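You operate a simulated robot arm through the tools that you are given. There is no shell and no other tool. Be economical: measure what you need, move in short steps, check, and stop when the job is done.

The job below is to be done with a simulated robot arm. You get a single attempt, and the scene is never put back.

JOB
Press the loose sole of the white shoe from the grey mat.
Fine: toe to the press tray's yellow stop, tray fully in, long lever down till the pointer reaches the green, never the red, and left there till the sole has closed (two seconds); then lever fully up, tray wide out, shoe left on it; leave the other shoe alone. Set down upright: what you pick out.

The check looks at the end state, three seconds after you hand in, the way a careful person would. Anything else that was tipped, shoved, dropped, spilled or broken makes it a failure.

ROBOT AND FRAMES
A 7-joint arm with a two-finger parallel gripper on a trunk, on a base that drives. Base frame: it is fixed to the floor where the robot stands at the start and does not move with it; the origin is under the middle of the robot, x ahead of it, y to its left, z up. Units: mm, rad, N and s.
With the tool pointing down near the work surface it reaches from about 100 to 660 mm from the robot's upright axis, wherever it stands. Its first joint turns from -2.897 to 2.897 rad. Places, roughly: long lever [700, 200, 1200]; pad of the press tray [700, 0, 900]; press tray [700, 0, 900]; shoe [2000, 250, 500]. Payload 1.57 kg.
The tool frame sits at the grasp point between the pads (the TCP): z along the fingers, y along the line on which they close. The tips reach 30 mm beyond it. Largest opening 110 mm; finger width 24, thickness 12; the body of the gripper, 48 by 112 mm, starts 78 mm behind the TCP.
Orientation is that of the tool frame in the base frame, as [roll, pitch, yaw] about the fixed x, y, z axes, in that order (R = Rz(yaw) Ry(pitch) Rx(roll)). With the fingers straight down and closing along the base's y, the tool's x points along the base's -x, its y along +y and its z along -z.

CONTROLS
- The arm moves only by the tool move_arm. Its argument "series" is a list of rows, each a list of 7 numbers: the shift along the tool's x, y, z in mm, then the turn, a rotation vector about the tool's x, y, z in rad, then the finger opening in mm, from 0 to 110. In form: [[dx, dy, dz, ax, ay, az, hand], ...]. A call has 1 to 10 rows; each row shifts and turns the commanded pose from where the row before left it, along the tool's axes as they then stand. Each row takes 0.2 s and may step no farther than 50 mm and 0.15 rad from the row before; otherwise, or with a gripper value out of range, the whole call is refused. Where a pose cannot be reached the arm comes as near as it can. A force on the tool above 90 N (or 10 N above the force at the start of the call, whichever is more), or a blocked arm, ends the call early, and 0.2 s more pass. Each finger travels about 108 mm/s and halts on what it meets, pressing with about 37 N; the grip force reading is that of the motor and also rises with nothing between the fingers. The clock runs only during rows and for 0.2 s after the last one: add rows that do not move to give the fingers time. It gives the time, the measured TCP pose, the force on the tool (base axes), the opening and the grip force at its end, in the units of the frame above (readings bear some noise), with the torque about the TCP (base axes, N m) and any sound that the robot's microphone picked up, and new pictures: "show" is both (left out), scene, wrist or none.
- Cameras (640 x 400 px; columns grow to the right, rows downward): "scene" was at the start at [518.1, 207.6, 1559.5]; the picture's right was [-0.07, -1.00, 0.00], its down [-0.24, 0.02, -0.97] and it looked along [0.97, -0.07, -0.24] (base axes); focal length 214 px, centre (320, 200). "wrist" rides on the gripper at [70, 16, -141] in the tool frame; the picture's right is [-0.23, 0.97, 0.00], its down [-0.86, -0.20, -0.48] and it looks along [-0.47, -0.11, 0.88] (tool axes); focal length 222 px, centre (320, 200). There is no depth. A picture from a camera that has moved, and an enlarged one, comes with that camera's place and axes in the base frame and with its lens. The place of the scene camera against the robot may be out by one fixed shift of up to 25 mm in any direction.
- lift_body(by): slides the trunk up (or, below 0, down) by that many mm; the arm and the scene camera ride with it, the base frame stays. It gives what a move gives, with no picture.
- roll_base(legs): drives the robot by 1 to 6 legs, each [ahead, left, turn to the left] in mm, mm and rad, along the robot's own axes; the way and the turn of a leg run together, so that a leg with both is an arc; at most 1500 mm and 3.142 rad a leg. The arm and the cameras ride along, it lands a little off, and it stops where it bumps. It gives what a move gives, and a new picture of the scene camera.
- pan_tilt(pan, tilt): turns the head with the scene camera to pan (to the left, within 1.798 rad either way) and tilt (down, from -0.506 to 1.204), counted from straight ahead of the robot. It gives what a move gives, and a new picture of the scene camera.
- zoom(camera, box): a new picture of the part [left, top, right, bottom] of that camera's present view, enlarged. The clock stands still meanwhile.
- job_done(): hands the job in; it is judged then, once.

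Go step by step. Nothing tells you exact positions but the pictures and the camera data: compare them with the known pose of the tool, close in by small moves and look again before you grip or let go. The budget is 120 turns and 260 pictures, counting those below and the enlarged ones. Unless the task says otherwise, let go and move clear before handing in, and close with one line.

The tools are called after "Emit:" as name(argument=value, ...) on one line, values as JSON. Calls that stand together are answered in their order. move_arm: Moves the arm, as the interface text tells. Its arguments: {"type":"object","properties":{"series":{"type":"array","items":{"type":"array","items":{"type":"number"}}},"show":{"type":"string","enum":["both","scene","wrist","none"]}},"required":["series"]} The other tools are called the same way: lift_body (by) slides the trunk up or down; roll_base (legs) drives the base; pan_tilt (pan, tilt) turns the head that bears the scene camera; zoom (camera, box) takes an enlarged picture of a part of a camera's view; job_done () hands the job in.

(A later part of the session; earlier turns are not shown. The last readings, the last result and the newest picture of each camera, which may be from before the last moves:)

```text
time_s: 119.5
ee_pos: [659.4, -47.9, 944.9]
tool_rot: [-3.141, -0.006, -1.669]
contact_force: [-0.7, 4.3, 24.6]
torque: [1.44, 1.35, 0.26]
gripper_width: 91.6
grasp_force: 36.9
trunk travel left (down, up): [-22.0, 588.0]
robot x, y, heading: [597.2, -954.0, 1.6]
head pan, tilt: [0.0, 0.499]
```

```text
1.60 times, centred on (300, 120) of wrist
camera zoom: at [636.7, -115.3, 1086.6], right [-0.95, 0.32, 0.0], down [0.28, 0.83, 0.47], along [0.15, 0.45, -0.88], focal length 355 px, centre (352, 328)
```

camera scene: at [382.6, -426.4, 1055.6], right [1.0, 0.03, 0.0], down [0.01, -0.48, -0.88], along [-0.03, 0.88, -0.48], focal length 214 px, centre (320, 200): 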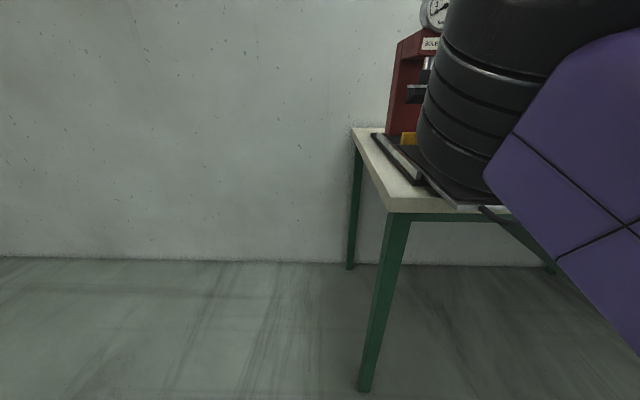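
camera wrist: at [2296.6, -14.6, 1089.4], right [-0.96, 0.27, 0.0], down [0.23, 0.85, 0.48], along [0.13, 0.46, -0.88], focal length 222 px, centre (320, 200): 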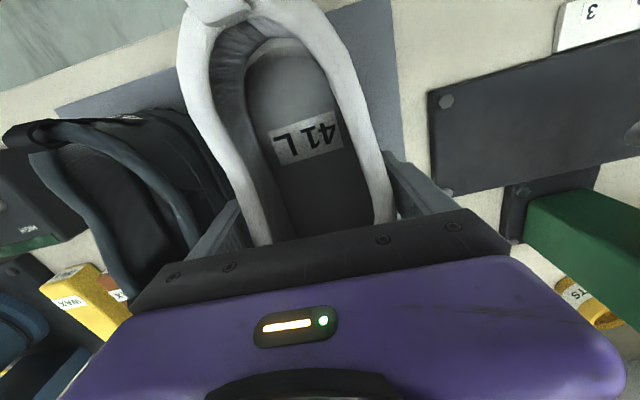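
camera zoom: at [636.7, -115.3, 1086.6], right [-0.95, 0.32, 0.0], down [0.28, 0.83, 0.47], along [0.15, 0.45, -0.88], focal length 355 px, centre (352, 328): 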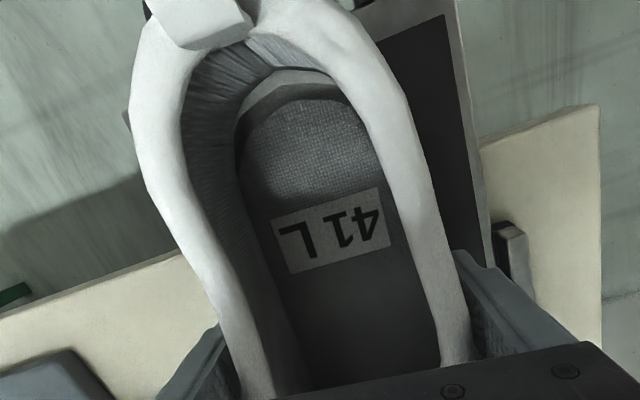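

Aligned within about 2°. I lift a hair and slide toward the stop, watching the y force.

Emit:
lift_body(by=4)

Emit:
move_arm(series=[[-10, 1, 0, 0, 0, 0, 60], [-10, 1, 0, 0, 0, 0, 60]], show="none")

Emit:
zoom(camera="scene", box=[380, 60, 580, 190])

```text
time_s: 120.0
ee_pos: [660.1, -47.4, 948.8]
tool_rot: [-3.14, -0.007, -1.669]
contact_force: [-0.1, 0.4, -3.5]
torque: [-0.1, 0.0, 0.0]
gripper_width: 91.9
grasp_force: 36.6
trunk travel left (down, up): [-26.0, 584.0]
robot x, y, heading: [601.3, -955.8, 1.596]
head pan, tilt: [0.0, 0.499]
```

```text
time_s: 120.6
ee_pos: [660.3, -27.3, 949.0]
tool_rot: [-3.139, -0.004, -1.666]
contact_force: [0.7, 0.8, -3.4]
torque: [-0.13, 0.0, 0.0]
gripper_width: 91.9
grasp_force: 37.3
trunk travel left (down, up): [-26.0, 584.0]
robot x, y, heading: [599.4, -952.2, 1.602]
head pan, tilt: [0.0, 0.499]
```

```text
3.08 times, centred on (480, 125) of scene
camera zoom: at [382.4, -426.4, 1011.5], right [1.0, 0.03, 0.0], down [0.01, -0.48, -0.88], along [-0.03, 0.88, -0.48], focal length 660 px, centre (-172, 431)
```

zoom: 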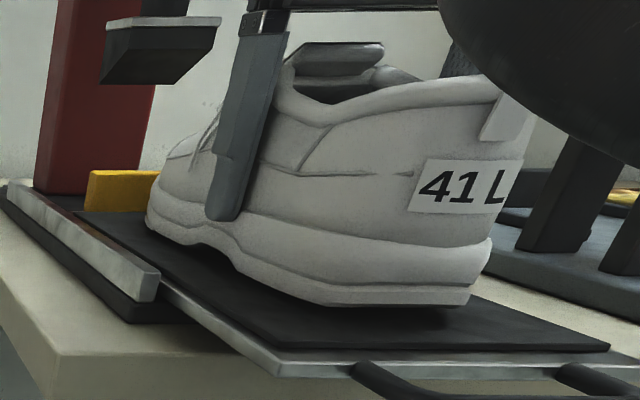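

Continue forward in 5 mm rows until contact.

Emit:
move_arm(series=[[-5, 0.5, 0, 0, 0, 0, 60], [-5, 0.5, 0, 0, 0, 0, 60]], show="none")

Emit:
zoom(camera="scene", box=[380, 80, 480, 150])

```text
time_s: 121.2
ee_pos: [660.4, -17.7, 949.7]
tool_rot: [-3.14, -0.002, -1.665]
contact_force: [-0.1, 0.4, -3.5]
torque: [-0.13, 0.0, -0.03]
gripper_width: 92.0
grasp_force: 37.2
trunk travel left (down, up): [-26.0, 584.0]
robot x, y, heading: [598.8, -953.1, 1.601]
head pan, tilt: [0.0, 0.499]
```

```text
5.71 times, centred on (430, 115) of scene
camera zoom: at [382.4, -426.4, 1011.5], right [1.0, 0.03, 0.0], down [0.01, -0.48, -0.88], along [-0.03, 0.88, -0.48], focal length 1226 px, centre (-309, 686)
```

zoom: 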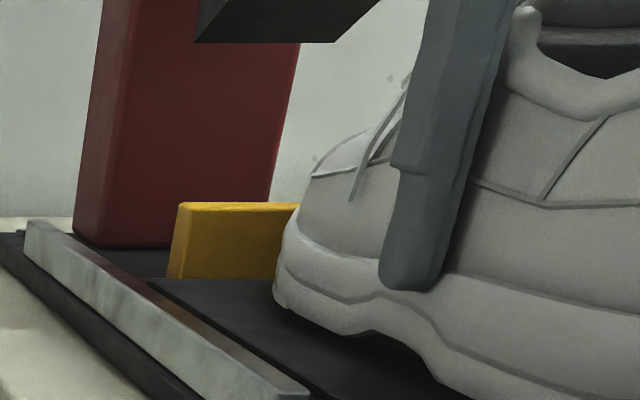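

Emit:
move_arm(series=[[-5, 0.5, 0, 0, 0, 0, 60], [-5, 0.5, 0, 0, 0, 0, 60]], show="none")

Emit:
move_arm(series=[[-4, 0.4, 0, 0, 0, 0, 60]], show="none")

Emit:
move_arm(series=[[-4, 0.4, 0, 0, 0, 0, 60]], show="none")

Emit:
zoom(camera="scene", box=[380, 80, 480, 150])

```text
time_s: 121.8
ee_pos: [661.0, -9.3, 949.6]
tool_rot: [-3.14, 0.0, -1.666]
contact_force: [-0.1, -0.2, -4.0]
torque: [-0.13, 0.0, -0.02]
gripper_width: 91.9
grasp_force: 36.4
trunk travel left (down, up): [-26.0, 584.0]
robot x, y, heading: [593.9, -950.1, 1.601]
head pan, tilt: [0.0, 0.499]
```

```text
time_s: 122.2
ee_pos: [662.2, -10.3, 949.9]
tool_rot: [-3.139, -0.001, -1.668]
contact_force: [0.2, 0.1, -2.8]
torque: [-0.14, 0.0, -0.02]
gripper_width: 91.7
grasp_force: 36.8
out of reach, approached as far as the arm can: row 1
trunk travel left (down, up): [-26.0, 584.0]
robot x, y, heading: [599.1, -951.5, 1.601]
head pan, tilt: [0.0, 0.499]
```

```text
time_s: 122.6
ee_pos: [663.4, -8.8, 948.9]
tool_rot: [-3.141, 0.0, -1.667]
contact_force: [-1.0, 0.4, -3.5]
torque: [-0.11, 0.0, -0.04]
gripper_width: 91.8
grasp_force: 36.5
out of reach, approached as far as the arm can: row 1
trunk travel left (down, up): [-26.0, 584.0]
robot x, y, heading: [599.3, -951.9, 1.601]
head pan, tilt: [0.0, 0.499]
```

```text
5.71 times, centred on (430, 115) of scene
camera zoom: at [382.5, -426.3, 1011.5], right [1.0, 0.03, 0.0], down [0.01, -0.48, -0.88], along [-0.03, 0.88, -0.48], focal length 1226 px, centre (-309, 686)
```

zoom: 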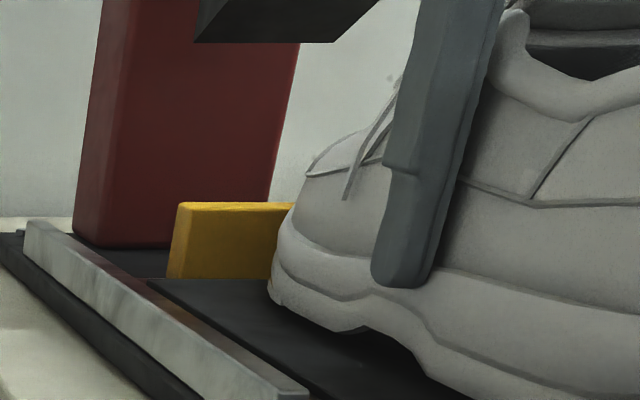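

Arm reach limit; I pull the hand back 50, drive the base 60 ahead, then continue.

Emit:
move_arm(series=[[25, -1, -4, 0, 0, 0, 60], [25, -2, -4, 0, 0, 0, 60]], show="none")

Emit:
roll_base(legs=[[55, 0, -0.03]])

Emit:
zoom(camera="scene", box=[380, 60, 580, 190])

```text
time_s: 123.2
ee_pos: [660.5, -60.3, 956.9]
tool_rot: [-3.14, -0.003, -1.665]
contact_force: [0.1, -0.1, -3.5]
torque: [-0.12, 0.04, -0.01]
gripper_width: 91.8
grasp_force: 36.8
trunk travel left (down, up): [-26.0, 584.0]
robot x, y, heading: [600.4, -952.4, 1.59]
head pan, tilt: [0.0, 0.499]
```

```text
time_s: 124.2
ee_pos: [687.5, -6.9, 956.9]
tool_rot: [-3.138, -0.002, -1.702]
contact_force: [-0.6, -0.2, -3.2]
torque: [-0.14, 0.03, 0.0]
gripper_width: 91.7
grasp_force: 37.2
trunk travel left (down, up): [-26.0, 584.0]
robot x, y, heading: [599.8, -897.7, 1.57]
head pan, tilt: [0.0, 0.499]
camera scene: at [398.4, -364.1, 1011.5], right [1.0, 0.0, 0.0], down [0.0, -0.48, -0.88], along [0.0, 0.88, -0.48], focal length 214 px, centre (320, 200)
```

scene: 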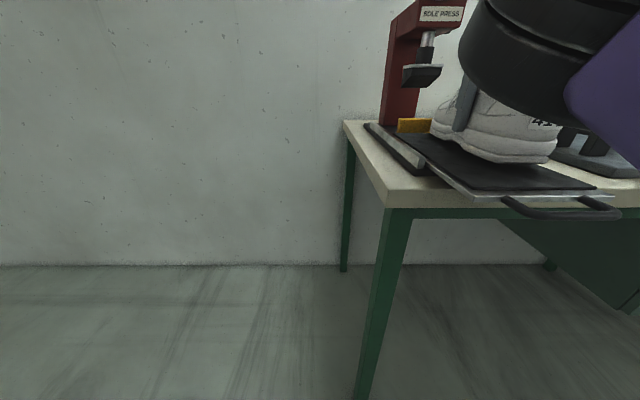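

```text
3.08 times, centred on (480, 125) of scene
camera zoom: at [398.4, -364.1, 1011.5], right [1.0, 0.0, 0.0], down [0.0, -0.48, -0.88], along [0.0, 0.88, -0.48], focal length 660 px, centre (-172, 431)
```

zoom: 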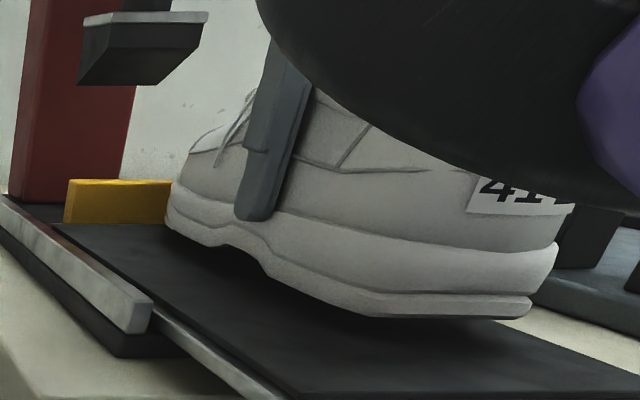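

Shift 26 mm back to the centre line, then look at alignment.

Emit:
move_arm(series=[[1.7, 13, 0, 0, 0, 0, 60], [1.7, 13, 0, 0, 0, 0, 60]], show="none")

Emit:
zoom(camera="wrist", box=[100, 0, 500, 240])

Emit:
zoom(camera="scene", box=[380, 60, 580, 190])

```text
time_s: 124.8
ee_pos: [661.4, -6.0, 956.2]
tool_rot: [-3.14, -0.004, -1.698]
contact_force: [0.1, -2.7, -3.2]
torque: [-0.21, -0.02, -0.04]
gripper_width: 91.6
grasp_force: 37.1
trunk travel left (down, up): [-26.0, 584.0]
robot x, y, heading: [598.3, -897.5, 1.566]
head pan, tilt: [0.0, 0.499]
```

```text
1.60 times, centred on (300, 120) of wrist
camera zoom: at [635.1, -72.1, 1097.1], right [-0.94, 0.35, 0.0], down [0.31, 0.82, 0.48], along [0.17, 0.45, -0.88], focal length 355 px, centre (352, 328)
```

zoom: 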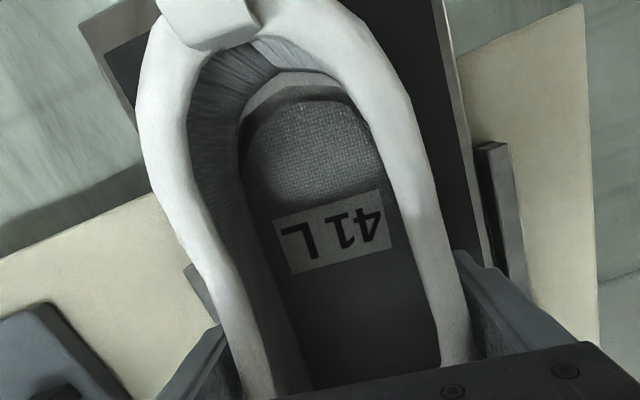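

```text
3.08 times, centred on (480, 125) of scene
camera zoom: at [398.6, -364.1, 1011.5], right [1.0, 0.0, 0.0], down [0.0, -0.48, -0.88], along [0.0, 0.88, -0.48], focal length 660 px, centre (-172, 431)
```

zoom: 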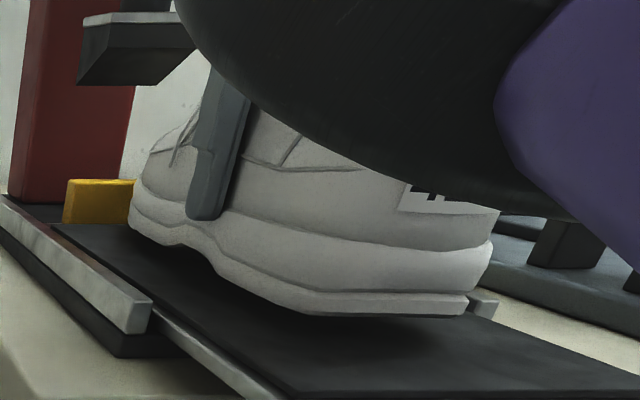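

A slight y force suggests the toe just touches the stop. I lower 7 mm and trim yaw, then test pushing gently.

Emit:
move_arm(series=[[3, 3, 0, 0, 0, -0.02, 60]], show="none")

Emit:
lift_body(by=-7)

Emit:
move_arm(series=[[-3, 0.3, 0, 0, 0, 0, 60]], show="none")

Emit:
move_arm(series=[[-2, 0.2, 0, 0, 0, 0, 60]], show="none")

Emit:
zoom(camera="scene", box=[380, 80, 480, 150])

```text
time_s: 125.2
ee_pos: [657.0, -7.2, 955.3]
tool_rot: [-3.141, -0.001, -1.679]
contact_force: [-1.3, -0.4, -2.9]
torque: [-0.14, 0.07, 0.0]
gripper_width: 91.5
grasp_force: 37.1
trunk travel left (down, up): [-26.0, 584.0]
robot x, y, heading: [599.7, -900.6, 1.567]
head pan, tilt: [0.0, 0.499]
```

```text
time_s: 125.7
ee_pos: [657.7, -8.3, 950.1]
tool_rot: [-3.141, -0.002, -1.679]
contact_force: [-1.1, 0.4, -3.3]
torque: [-0.11, 0.02, -0.03]
gripper_width: 91.3
grasp_force: 37.4
trunk travel left (down, up): [-19.0, 591.0]
robot x, y, heading: [601.5, -897.8, 1.569]
head pan, tilt: [0.0, 0.499]
```

```text
time_s: 126.1
ee_pos: [658.3, -4.7, 949.5]
tool_rot: [-3.141, -0.005, -1.679]
contact_force: [-1.1, -3.8, -3.4]
torque: [-0.37, 0.04, 0.11]
gripper_width: 91.5
grasp_force: 37.1
trunk travel left (down, up): [-19.0, 591.0]
robot x, y, heading: [598.3, -902.5, 1.562]
head pan, tilt: [0.0, 0.499]
```

```text
time_s: 126.5
ee_pos: [658.1, -3.1, 949.5]
tool_rot: [-3.14, -0.002, -1.679]
contact_force: [-1.3, -3.1, -4.5]
torque: [-0.37, 0.03, 0.11]
gripper_width: 91.6
grasp_force: 37.5
trunk travel left (down, up): [-19.0, 591.0]
robot x, y, heading: [599.6, -894.8, 1.565]
head pan, tilt: [0.0, 0.499]
```

```text
5.71 times, centred on (430, 115) of scene
camera zoom: at [398.4, -364.2, 1004.5], right [1.0, 0.0, 0.0], down [0.0, -0.48, -0.88], along [0.0, 0.88, -0.48], focal length 1226 px, centre (-309, 686)
```

zoom: 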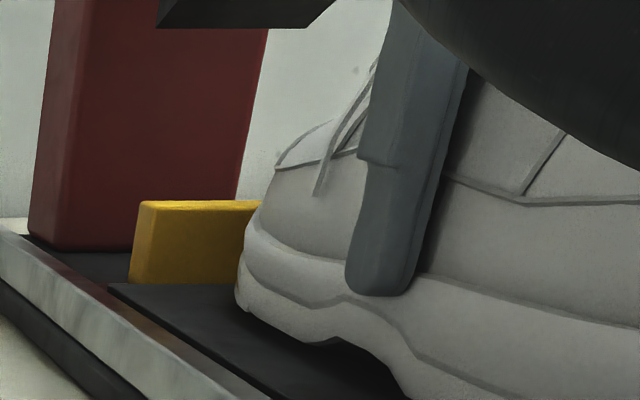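

Toe touches the stop (about 3.5 N steady). Now lower to contact and release.

Emit:
lift_body(by=-3)

Emit:
move_arm(series=[[0, 0, 0, 0, 0, 0, 94], [0, 0, 0, 0, 0, 0, 100], [0, 0, 0, 0, 0, 0, 110], [0, 0, 0, 0, 0, 0, 110]], show="wrist")

Emit:
zoom(camera="scene", box=[380, 60, 580, 190])

```text
time_s: 127.1
ee_pos: [659.4, -4.1, 946.7]
tool_rot: [-3.141, -0.002, -1.68]
contact_force: [-0.4, -1.6, -0.2]
torque: [-0.26, 0.09, -0.03]
gripper_width: 91.6
grasp_force: 37.2
trunk travel left (down, up): [-16.0, 594.0]
robot x, y, heading: [599.6, -895.1, 1.564]
head pan, tilt: [0.0, 0.499]
```

```text
time_s: 128.1
ee_pos: [658.7, -4.1, 945.7]
tool_rot: [-3.141, -0.003, -1.679]
contact_force: [0.0, 0.6, -0.3]
torque: [-0.01, -0.03, -0.05]
gripper_width: 110.3
grasp_force: 0.1
trunk travel left (down, up): [-16.0, 594.0]
robot x, y, heading: [603.2, -897.7, 1.566]
head pan, tilt: [0.0, 0.499]
camera wrist: at [633.7, -71.0, 1087.0], right [-0.94, 0.33, 0.0], down [0.29, 0.83, 0.48], along [0.16, 0.45, -0.88], focal length 222 px, centre (320, 200)
```

wrist: 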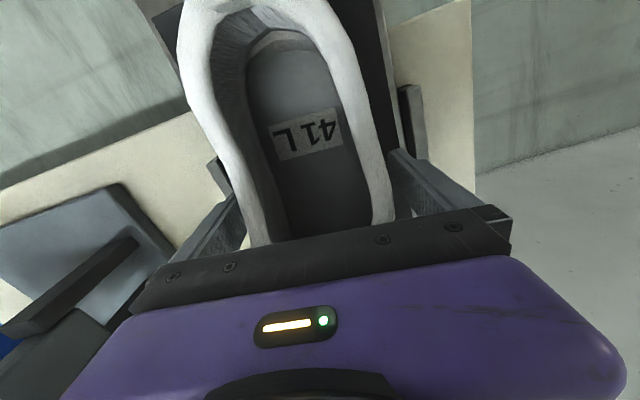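

```text
3.08 times, centred on (480, 125) of scene
camera zoom: at [398.4, -364.2, 1001.5], right [1.0, 0.0, 0.0], down [0.0, -0.48, -0.88], along [0.0, 0.88, -0.48], focal length 660 px, centre (-172, 431)
```

zoom: 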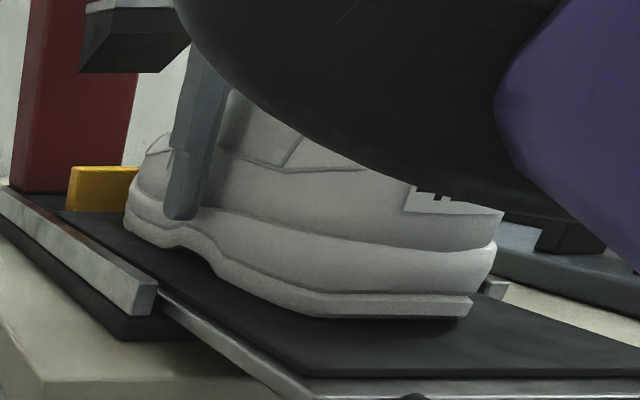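

Released. I raise straight up and look at the tray and handle.

Emit:
lift_body(by=220)

Emit:
roll_base(legs=[[-200, 0, 0]])

Emit:
zoom(camera="wrist", box=[160, 0, 560, 240])

Emit:
zoom(camera="scene", box=[340, 50, 580, 210])

```text
time_s: 130.4
ee_pos: [658.3, -4.6, 1166.7]
tool_rot: [-3.14, -0.002, -1.68]
contact_force: [-0.1, 0.6, 0.8]
torque: [0.0, 0.0, 0.02]
gripper_width: 109.9
grasp_force: 0.1
trunk travel left (down, up): [-236.0, 374.0]
robot x, y, heading: [601.3, -897.4, 1.569]
head pan, tilt: [0.0, 0.499]
```

```text
time_s: 132.0
ee_pos: [658.3, -206.7, 1166.8]
tool_rot: [-3.14, -0.002, -1.679]
contact_force: [-0.5, -0.5, -0.6]
torque: [0.02, -0.02, 0.01]
gripper_width: 109.9
grasp_force: 0.0
trunk travel left (down, up): [-236.0, 374.0]
robot x, y, heading: [599.7, -1101.0, 1.571]
head pan, tilt: [0.0, 0.499]
camera scene: at [397.8, -567.0, 1221.6], right [1.0, 0.0, 0.0], down [0.0, -0.48, -0.88], along [0.0, 0.88, -0.48], focal length 214 px, centre (320, 200)
```

scene: 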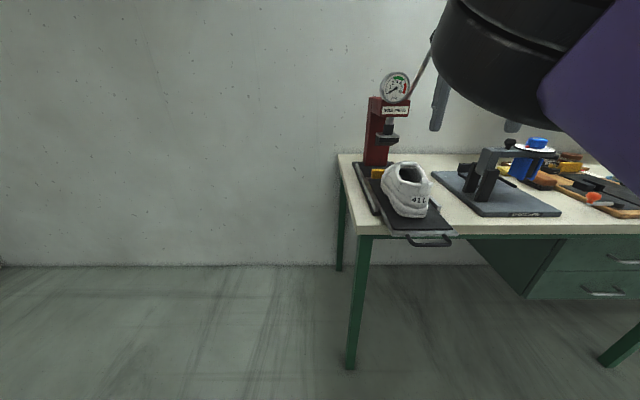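

```text
1.60 times, centred on (360, 120) of wrist
camera zoom: at [633.2, -273.9, 1307.0], right [-0.94, 0.33, 0.0], down [0.29, 0.83, 0.48], along [0.16, 0.45, -0.88], focal length 355 px, centre (256, 328)
```

zoom: 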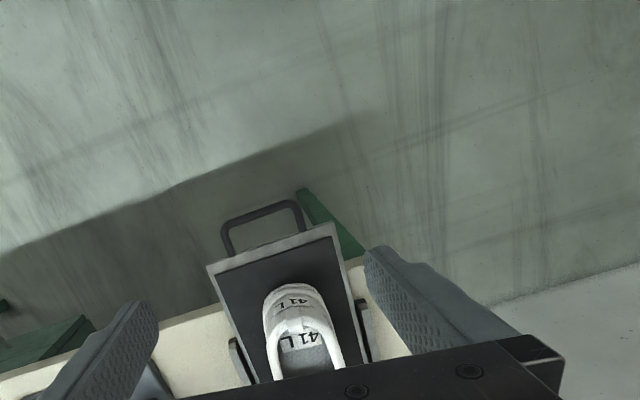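

```text
2.50 times, centred on (460, 130) of scene
camera zoom: at [397.8, -567.0, 1221.6], right [1.0, 0.0, 0.0], down [0.0, -0.48, -0.88], along [0.0, 0.88, -0.48], focal length 536 px, centre (-30, 375)
```

zoom: 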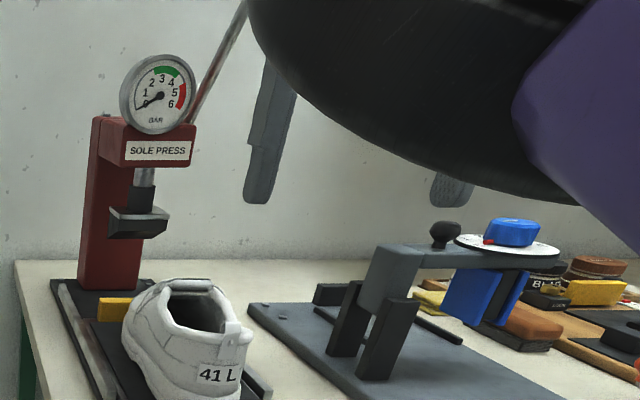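

The shoe sits straight with its toe at the stop. The tray handle bar is at about (659, −194), 100 mm wide. I turn the gripper a quarter turn to grip the bar.

Emit:
move_arm(series=[[0, 0, 0, 0, 0, 0.146, 110], [0, 0, 0, 0, 0, 0.146, 110], [0, 0, 0, 0, 0, 0.146, 110], [0, 0, 0, 0, 0, 0.146, 110], [0, 0, 0, 0, 0, 0.146, 80], [0, 0, 0, 0, 0, 0.146, 60], [0, 0, 0, 0, 0, 0.146, 40], [0, 0, 0, 0, 0, 0.146, 34], [0, 0, 0, 0, 0, 0.146, 34], [0, 0, 0, 0, 0, 0.146, 34]])

```text
time_s: 134.2
ee_pos: [658.2, -207.1, 1167.3]
tool_rot: [-3.141, 0.001, 3.14]
contact_force: [0.3, 0.1, 0.7]
torque: [-0.01, 0.01, 0.01]
gripper_width: 34.3
grasp_force: 0.0
trunk travel left (down, up): [-236.0, 374.0]
robot x, y, heading: [600.8, -1098.1, 1.561]
head pan, tilt: [0.0, 0.499]
camera scene: at [397.8, -566.9, 1221.5], right [1.0, 0.0, 0.0], down [0.0, -0.48, -0.88], along [0.0, 0.88, -0.48], focal length 214 px, centre (320, 200)
camera wrist: at [587.1, -189.8, 1306.7], right [0.23, 0.97, 0.0], down [0.85, -0.2, 0.48], along [0.47, -0.11, -0.88], focal length 222 px, centre (320, 200)
```

scene: 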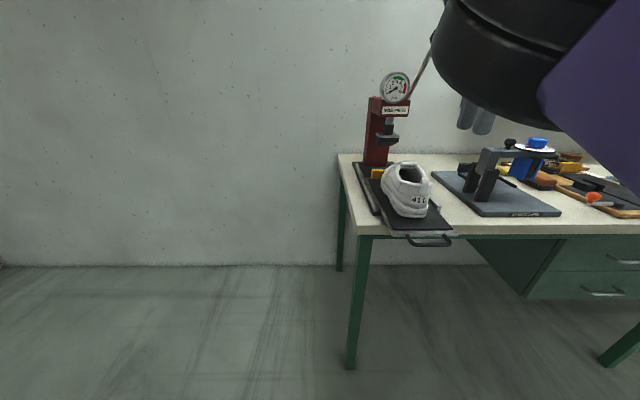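
wrist: 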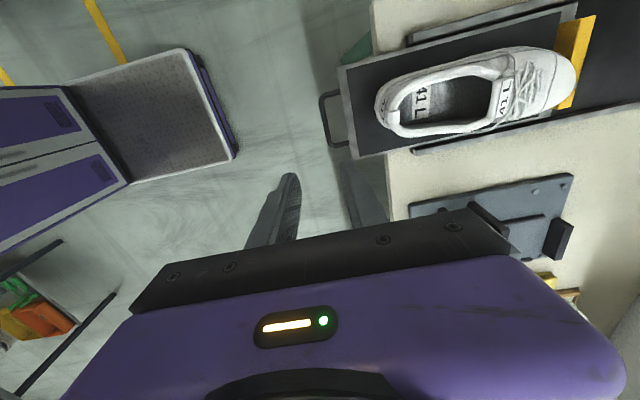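

Good view: toe against the stop. I retract the hand while driving the base closer, so the arm can push the tray in over its full stroke.

Emit:
zoom(camera="wrist", box=[310, 0, 640, 190])

Emit:
move_arm(series=[[0, -47, 0, 0, 0, 0, 34], [0, -47, 0, 0, 0, 0, 34], [0, -47, 0, 0, 0, 0, 34], [0, -47, 0, 0, 0, 0, 34]], show="none")

Emit:
roll_base(legs=[[201, 0, 0]])

Emit:
zoom(camera="wrist", box=[0, 0, 640, 400])

```text
1.94 times, centred on (475, 95) of wrist
camera zoom: at [587.1, -189.8, 1306.7], right [0.23, 0.97, 0.0], down [0.85, -0.2, 0.48], along [0.47, -0.11, -0.88], focal length 431 px, centre (19, 404)
```

zoom: 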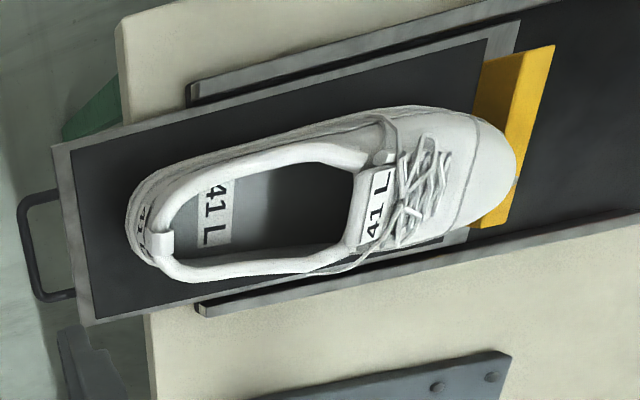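

```text
time_s: 135.4
ee_pos: [693.8, -402.9, 1166.8]
tool_rot: [3.138, -0.005, 3.055]
contact_force: [-0.4, 0.6, -0.3]
torque: [-0.02, -0.02, 0.01]
gripper_width: 34.0
grasp_force: 0.0
trunk travel left (down, up): [-236.0, 374.0]
robot x, y, heading: [597.8, -1097.5, 1.567]
head pan, tilt: [0.0, 0.499]
stopped in row 4: the arm was blocked; the commanded pose is now the measured one
```

```text
time_s: 137.0
ee_pos: [691.3, -199.0, 1167.0]
tool_rot: [-3.14, -0.004, 3.059]
contact_force: [0.3, -0.2, -0.2]
torque: [-0.03, -0.01, -0.01]
gripper_width: 34.0
grasp_force: 0.1
trunk travel left (down, up): [-236.0, 374.0]
robot x, y, heading: [598.7, -896.5, 1.57]
head pan, tilt: [0.0, 0.499]
camera scene: at [347.8, -378.6, 1219.2], right [0.83, 0.55, 0.0], down [0.28, -0.42, -0.87], along [-0.48, 0.72, -0.5], focal length 214 px, centre (320, 200)
```

scene: 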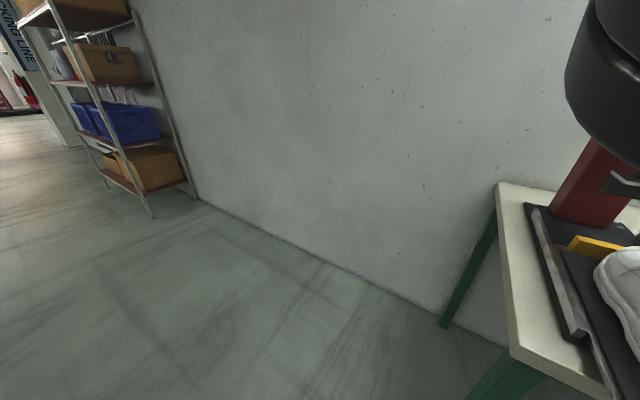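

```text
1.00 times, centred on (320, 200) of wrist (not enlarged: the box is as wide or as high as the picture)
camera zoom: at [623.5, -176.6, 1307.7], right [0.31, 0.95, 0.0], down [0.84, -0.27, 0.48], along [0.45, -0.15, -0.88], focal length 222 px, centre (320, 200)
```

zoom: 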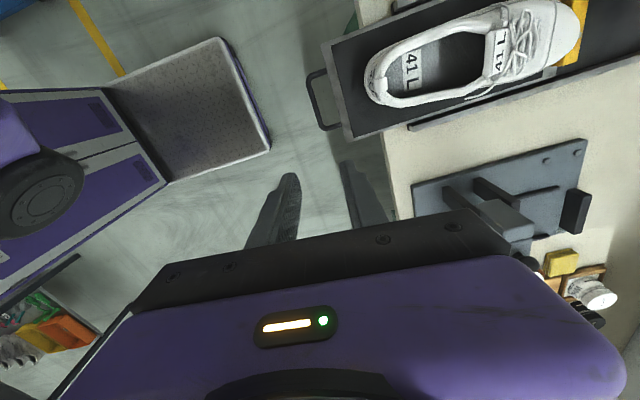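

The elbow met the head when folding; I'll extend a bit again, move the base back, and recentre the head.

Emit:
move_arm(series=[[9, 20, 0, 0, 0, -0.03, 34], [9, 20, 0, 0, 0, -0.03, 34], [9, 20, 0, 0, 0, -0.025, 34], [6, 10, 0, 0, 0, 0, 34]], show="none")

Emit:
roll_base(legs=[[-65, 0, 0]])

Emit:
pan_tilt(pan=0, tilt=0.6)

Emit:
zoom(camera="wrist", box=[0, 0, 640, 400])

```text
time_s: 138.0
ee_pos: [666.2, -127.4, 1166.4]
tool_rot: [3.14, -0.003, 3.136]
contact_force: [0.4, 0.3, -0.2]
torque: [0.02, 0.02, -0.01]
gripper_width: 33.9
grasp_force: 0.1
trunk travel left (down, up): [-236.0, 374.0]
robot x, y, heading: [600.0, -895.1, 1.573]
head pan, tilt: [0.0, 0.499]
```

```text
time_s: 139.0
ee_pos: [665.6, -195.4, 1166.5]
tool_rot: [3.141, -0.004, 3.135]
contact_force: [0.0, 0.4, 0.6]
torque: [0.01, -0.02, -0.01]
gripper_width: 33.8
grasp_force: 0.1
trunk travel left (down, up): [-236.0, 374.0]
robot x, y, heading: [598.5, -963.2, 1.567]
head pan, tilt: [0.0, 0.499]
camera scene: at [355.6, -439.0, 1225.3], right [0.89, 0.46, 0.0], down [0.2, -0.39, -0.9], along [-0.41, 0.8, -0.44], focal length 214 px, centre (320, 200)
```

scene: 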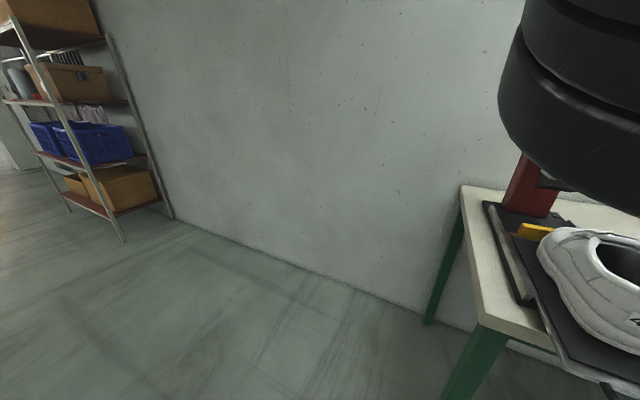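

```text
time_s: 139.7
ee_pos: [667.7, -195.1, 1165.3]
tool_rot: [-3.139, -0.001, 3.131]
contact_force: [-0.4, -0.1, -0.3]
torque: [0.0, 0.0, 0.0]
gripper_width: 34.0
grasp_force: 0.0
trunk travel left (down, up): [-236.0, 374.0]
robot x, y, heading: [598.1, -959.8, 1.565]
head pan, tilt: [0.0, 0.6]
camera scene: at [357.4, -439.0, 1221.1], right [0.9, 0.44, 0.0], down [0.21, -0.43, -0.88], along [-0.39, 0.78, -0.48], focal length 214 px, centre (320, 200)
```

scene: 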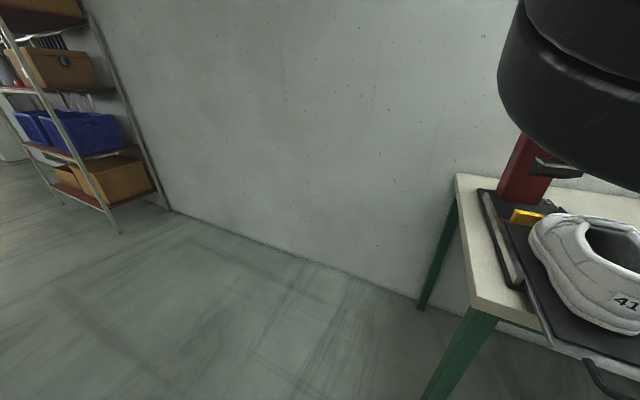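

```text
1.00 times, centred on (320, 200) of wrist (not enlarged: the box is as wide or as high as the picture)
camera zoom: at [598.3, -177.8, 1306.3], right [0.24, 0.97, 0.0], down [0.85, -0.21, 0.48], along [0.46, -0.11, -0.88], focal length 222 px, centre (320, 200)
```

zoom: 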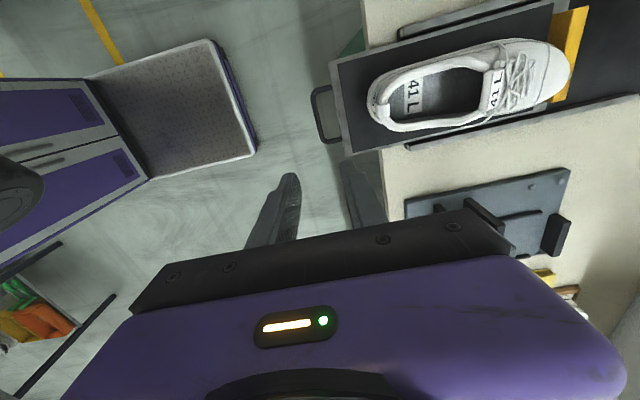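

The head still touches the elbow; extend another 100 and move the base back 100 — I'll push the tray by driving the base.

Emit:
move_arm(series=[[2, 25, 0, 0, 0, 0, 34], [2, 25, 0, 0, 0, 0, 34], [2, 25, 0, 0, 0, 0, 34], [2, 25, 0, 0, 0, 0, 34]], show="none")

Emit:
roll_base(legs=[[-100, 0, 0]])

Emit:
lift_body(by=-190)

Emit:
zoom(camera="wrist", box=[0, 0, 640, 400])

Emit:
zoom(camera="scene", box=[0, 0, 640, 400])

```text
time_s: 140.7
ee_pos: [658.0, -93.9, 1168.1]
tool_rot: [3.141, -0.003, 3.138]
contact_force: [0.4, -0.1, -0.7]
torque: [0.01, -0.04, 0.01]
gripper_width: 33.9
grasp_force: 0.2
trunk travel left (down, up): [-236.0, 374.0]
robot x, y, heading: [599.3, -964.0, 1.564]
head pan, tilt: [0.0, 0.6]
```

```text
time_s: 141.8
ee_pos: [658.0, -195.6, 1168.0]
tool_rot: [-3.141, -0.003, 3.138]
contact_force: [-0.1, 0.1, 0.2]
torque: [-0.03, 0.0, -0.03]
gripper_width: 34.0
grasp_force: 0.1
trunk travel left (down, up): [-236.0, 374.0]
robot x, y, heading: [597.8, -1066.3, 1.57]
head pan, tilt: [0.0, 0.6]
camera scene: at [397.0, -532.9, 1212.5], right [1.0, 0.0, 0.0], down [0.0, -0.56, -0.83], along [0.0, 0.83, -0.56], focal length 214 px, centre (320, 200)
```

scene: 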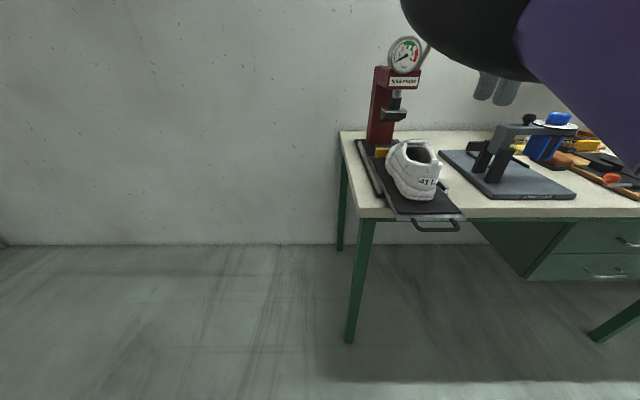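

```text
time_s: 143.9
ee_pos: [657.6, -194.6, 978.2]
tool_rot: [3.141, -0.003, 3.137]
contact_force: [0.0, 0.2, -0.6]
torque: [0.0, 0.02, 0.03]
gripper_width: 33.9
grasp_force: 0.0
trunk travel left (down, up): [-46.0, 564.0]
robot x, y, heading: [599.1, -1061.9, 1.57]
head pan, tilt: [0.0, 0.6]
```

```text
1.00 times, centred on (320, 200) of wrist (not enlarged: the box is as wide or as high as the picture)
camera zoom: at [587.5, -178.3, 1118.8], right [0.23, 0.97, 0.0], down [0.86, -0.2, 0.48], along [0.46, -0.11, -0.88], focal length 222 px, centre (320, 200)
```

zoom: 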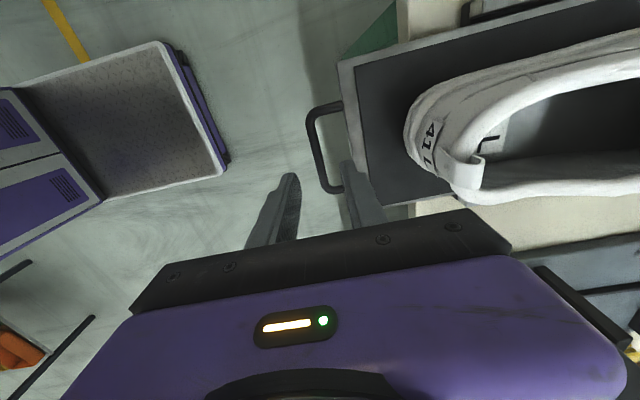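

```text
1.00 times, centred on (320, 200) of scene (not enlarged: the box is as wide or as high as the picture)
camera zoom: at [397.0, -532.9, 1022.5], right [1.0, 0.0, 0.0], down [0.0, -0.56, -0.83], along [0.0, 0.83, -0.56], focal length 214 px, centre (320, 200)
```

zoom: 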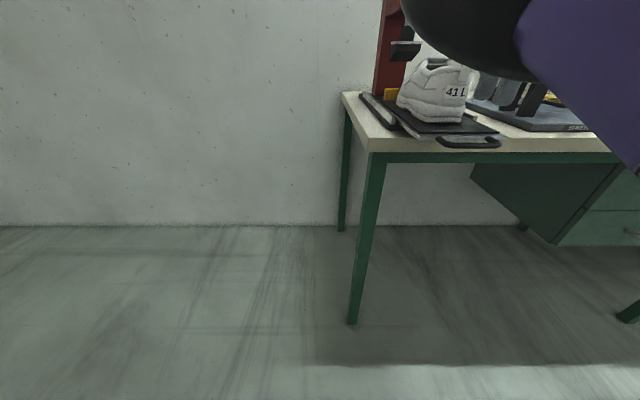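

I'd like the exact handle height so the fingertips clear the bench when the tray goes in. I'll touch the bar gently from above with closed fingers.

Emit:
move_arm(series=[[0, -4, 15, 0, 0, 0, 0], [0, 0, 20, 0, 0, 0, 0], [0, 0, 15, 0, 0, 0, 0]], show="none")

Emit:
zoom(camera="wrist", box=[220, 40, 460, 240])

```text
time_s: 144.7
ee_pos: [657.5, -199.0, 926.6]
tool_rot: [-3.141, -0.002, 3.138]
contact_force: [0.4, 0.8, 0.2]
torque: [0.01, 0.01, 0.03]
gripper_width: 0.0
grasp_force: 21.4
trunk travel left (down, up): [-46.0, 564.0]
robot x, y, heading: [600.1, -1067.8, 1.567]
head pan, tilt: [0.0, 0.6]
```

```text
2.00 times, centred on (340, 140) of wrist
camera zoom: at [587.5, -182.9, 1068.4], right [0.23, 0.97, 0.0], down [0.86, -0.2, 0.48], along [0.46, -0.11, -0.88], focal length 444 px, centre (280, 320)
```

zoom: 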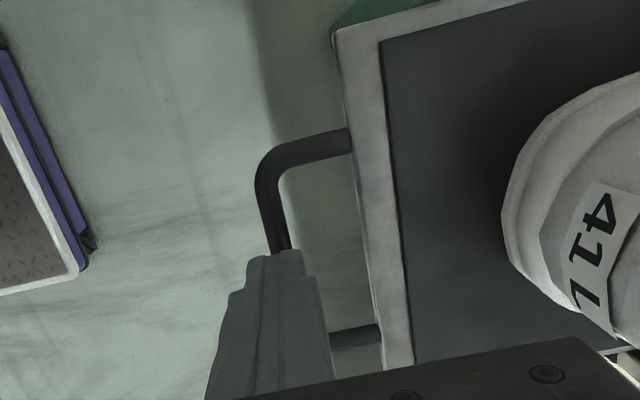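

Finger tips are right above the bar. Small steps down.

Emit:
move_arm(series=[[0, 0, 3, 0, 0, 0, 0], [0, 0, 3, 0, 0, 0, 0]], show="none")

Emit:
move_arm(series=[[0, 0, 3, 0, 0, 0, 0]], show="none")

Emit:
move_arm(series=[[0, 0, 3, 0, 0, 0, 0]], show="none")

Emit:
move_arm(series=[[0, 0, 3, 0, 0, 0, 0]], show="none")

```text
time_s: 145.3
ee_pos: [656.8, -199.3, 921.8]
tool_rot: [3.14, -0.004, 3.139]
contact_force: [0.0, -0.6, 0.0]
torque: [0.0, 0.01, -0.02]
gripper_width: 0.2
grasp_force: 21.4
trunk travel left (down, up): [-46.0, 564.0]
robot x, y, heading: [600.6, -1063.5, 1.568]
head pan, tilt: [0.0, 0.6]
```

```text
time_s: 145.7
ee_pos: [657.1, -198.6, 918.9]
tool_rot: [3.141, -0.002, 3.139]
contact_force: [1.5, -0.5, 0.3]
torque: [0.0, 0.04, 0.02]
gripper_width: 0.1
grasp_force: 21.2
trunk travel left (down, up): [-46.0, 564.0]
robot x, y, heading: [600.2, -1064.5, 1.574]
head pan, tilt: [0.0, 0.6]
```

```text
time_s: 146.1
ee_pos: [656.7, -199.0, 917.2]
tool_rot: [3.139, 0.0, 3.14]
contact_force: [-0.5, 1.8, 7.1]
torque: [0.07, -0.05, 0.03]
gripper_width: 0.0
grasp_force: 21.7
trunk travel left (down, up): [-46.0, 564.0]
robot x, y, heading: [594.9, -1066.4, 1.563]
head pan, tilt: [0.0, 0.6]
```

```text
time_s: 146.5
ee_pos: [656.2, -199.0, 917.1]
tool_rot: [3.135, -0.001, 3.141]
contact_force: [-1.4, 4.0, 35.4]
torque: [0.2, -0.03, -0.02]
gripper_width: 0.0
grasp_force: 21.2
trunk travel left (down, up): [-46.0, 564.0]
robot x, y, heading: [598.1, -1062.7, 1.567]
head pan, tilt: [0.0, 0.6]
```

Bar top is at z≈887. I go up, open to 36, straddle the bar with tips at ≈873 and grip.

Emit:
move_arm(series=[[0, 0, -10, 0, 0, 0, 0], [0, 0, -10, 0, 0, 0, 36], [0, 0, 0, 0, 0, 0, 36], [0, 0, 0, 0, 0, 0, 36]], show="none")

Emit:
zoom(camera="wrist", box=[220, 40, 460, 240])

```text
time_s: 147.5
ee_pos: [657.0, -198.9, 932.1]
tool_rot: [-3.141, -0.004, 3.138]
contact_force: [1.1, 0.2, 0.3]
torque: [-0.01, 0.01, 0.02]
gripper_width: 35.9
grasp_force: 0.1
trunk travel left (down, up): [-46.0, 564.0]
robot x, y, heading: [596.8, -1062.3, 1.571]
head pan, tilt: [0.0, 0.6]
```

```text
2.00 times, centred on (340, 140) of wrist
camera zoom: at [587.1, -182.8, 1073.2], right [0.23, 0.97, 0.0], down [0.86, -0.2, 0.48], along [0.46, -0.11, -0.88], focal length 444 px, centre (280, 320)
```

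zoom: 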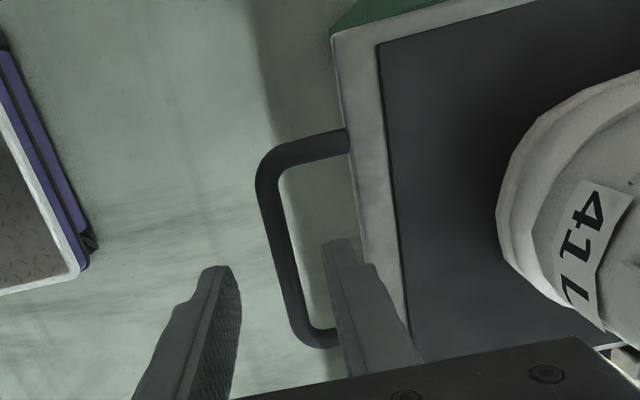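

Emit:
move_arm(series=[[0, 0, 14, 0, 0, 0, 36], [0, 0, 14, 0, 0, 0, 36], [0, 0, 0, 0, 0, 0, 20], [0, 0, 0, 0, 0, 0, 5], [0, 0, 0, 0, 0, 0, 5]], show="wrist")

```text
time_s: 148.7
ee_pos: [657.7, -197.9, 903.9]
tool_rot: [3.139, 0.0, 3.14]
contact_force: [1.7, 8.8, 0.0]
torque: [0.17, -0.13, -0.11]
gripper_width: 12.3
grasp_force: 4.2
trunk travel left (down, up): [-46.0, 564.0]
robot x, y, heading: [594.2, -1067.1, 1.573]
head pan, tilt: [0.0, 0.6]
camera wrist: at [586.5, -181.5, 1045.0], right [0.23, 0.97, 0.0], down [0.86, -0.2, 0.48], along [0.46, -0.11, -0.88], focal length 222 px, centre (320, 200)
```

wrist: 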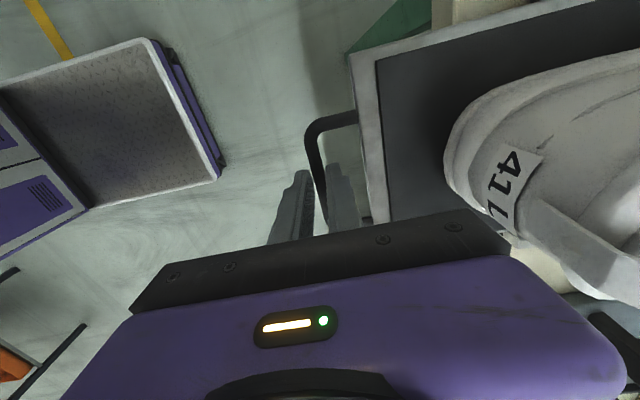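

Gripped on the bar. I push the tray in gently with short base legs, watching force.

Emit:
move_arm(series=[[0, 3, 0, 0, 0, 0, 0], [0, 5, 0, 0, 0, 0, 0], [0, 6, 0, 0, 0, 0, 0]], show="none")

Emit:
roll_base(legs=[[50, 0, 0]])

Emit:
zoom(camera="wrist", box=[0, 0, 640, 400])

```text
time_s: 149.5
ee_pos: [656.7, -185.2, 904.7]
tool_rot: [3.14, -0.003, 3.137]
contact_force: [-1.7, -2.0, -11.5]
torque: [-0.06, -0.21, -0.66]
gripper_width: 9.9
grasp_force: 27.9
trunk travel left (down, up): [-46.0, 564.0]
robot x, y, heading: [600.9, -1061.6, 1.567]
head pan, tilt: [0.0, 0.6]
```

```text
time_s: 150.4
ee_pos: [656.9, -133.9, 904.3]
tool_rot: [3.141, -0.004, 3.138]
contact_force: [-4.8, -0.7, -17.2]
torque: [-0.02, 0.17, -0.66]
gripper_width: 9.7
grasp_force: 28.1
trunk travel left (down, up): [-46.0, 564.0]
robot x, y, heading: [597.8, -1012.0, 1.57]
head pan, tilt: [0.0, 0.6]
camera scene: at [397.1, -482.0, 1022.2], right [1.0, 0.0, 0.0], down [0.0, -0.57, -0.82], along [0.0, 0.82, -0.57], focal length 214 px, centre (320, 200)
```

scene: 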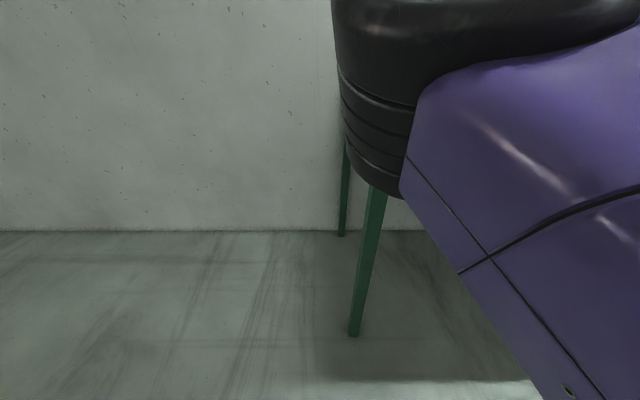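

```text
1.00 times, centred on (320, 200) of wrist (not enlarged: the box is as wide or as high as the picture)
camera zoom: at [586.6, -117.2, 1045.3], right [0.23, 0.97, 0.0], down [0.86, -0.2, 0.48], along [0.46, -0.11, -0.88], focal length 222 px, centre (320, 200)
```

zoom: 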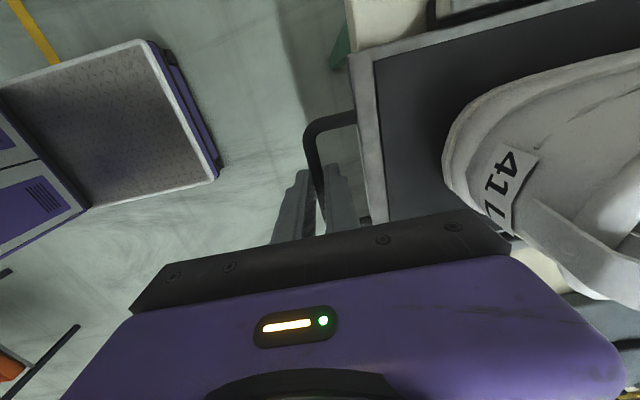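

Tray follows. Continue.

Emit:
roll_base(legs=[[50, 0, 0]])

Emit:
roll_base(legs=[[40, 0, 0]])

Emit:
zoom(camera="wrist", box=[0, 0, 640, 400])

```text
time_s: 151.4
ee_pos: [656.3, -85.0, 904.8]
tool_rot: [-3.141, -0.004, 3.138]
contact_force: [-1.7, -0.5, -6.9]
torque: [-0.05, 0.23, -0.66]
gripper_width: 9.7
grasp_force: 28.3
trunk travel left (down, up): [-46.0, 564.0]
robot x, y, heading: [601.5, -963.3, 1.568]
head pan, tilt: [0.0, 0.6]
camera scene: at [397.3, -432.6, 1022.3], right [1.0, 0.0, 0.0], down [0.0, -0.57, -0.82], along [0.0, 0.82, -0.57], focal length 214 px, centre (320, 200)
```

scene: 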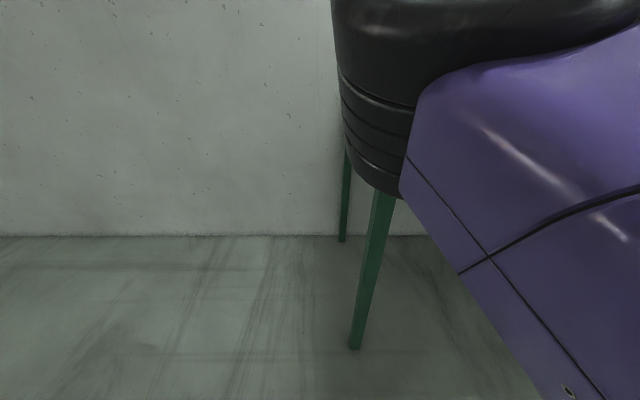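

```text
time_s: 152.2
ee_pos: [657.4, -51.3, 904.8]
tool_rot: [-3.124, -0.009, 3.131]
contact_force: [-1.1, -69.2, -18.8]
torque: [-1.34, 0.69, -0.17]
gripper_width: 20.9
grasp_force: 34.0
trunk travel left (down, up): [-46.0, 564.0]
robot x, y, heading: [596.7, -924.4, 1.574]
head pan, tilt: [0.0, 0.6]
camera scene: at [397.5, -394.3, 1022.7], right [1.0, 0.0, 0.0], down [0.0, -0.56, -0.83], along [0.0, 0.83, -0.56], focal length 214 px, centre (320, 200)
```

scene: 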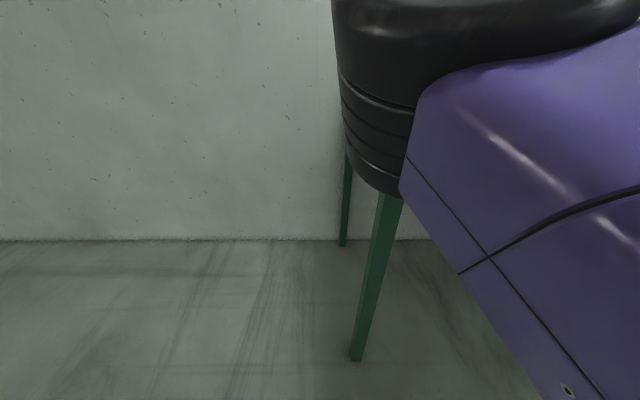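

```text
1.00 times, centred on (320, 200) of wrist (not enlarged: the box is as wide or as high as the picture)
camera zoom: at [587.5, -30.8, 1045.3], right [0.24, 0.97, -0.02], down [0.86, -0.2, 0.47], along [0.46, -0.13, -0.88], focal length 222 px, centre (320, 200)
```

zoom: 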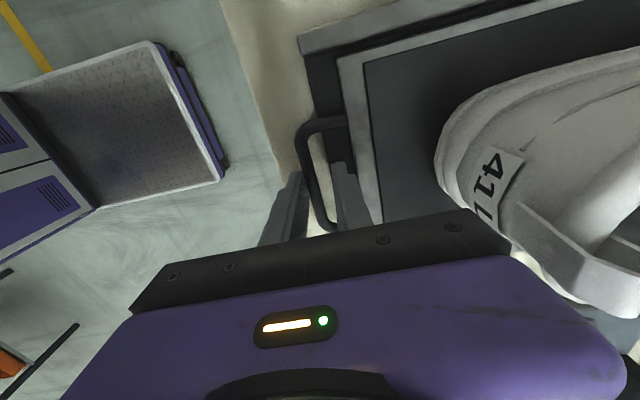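

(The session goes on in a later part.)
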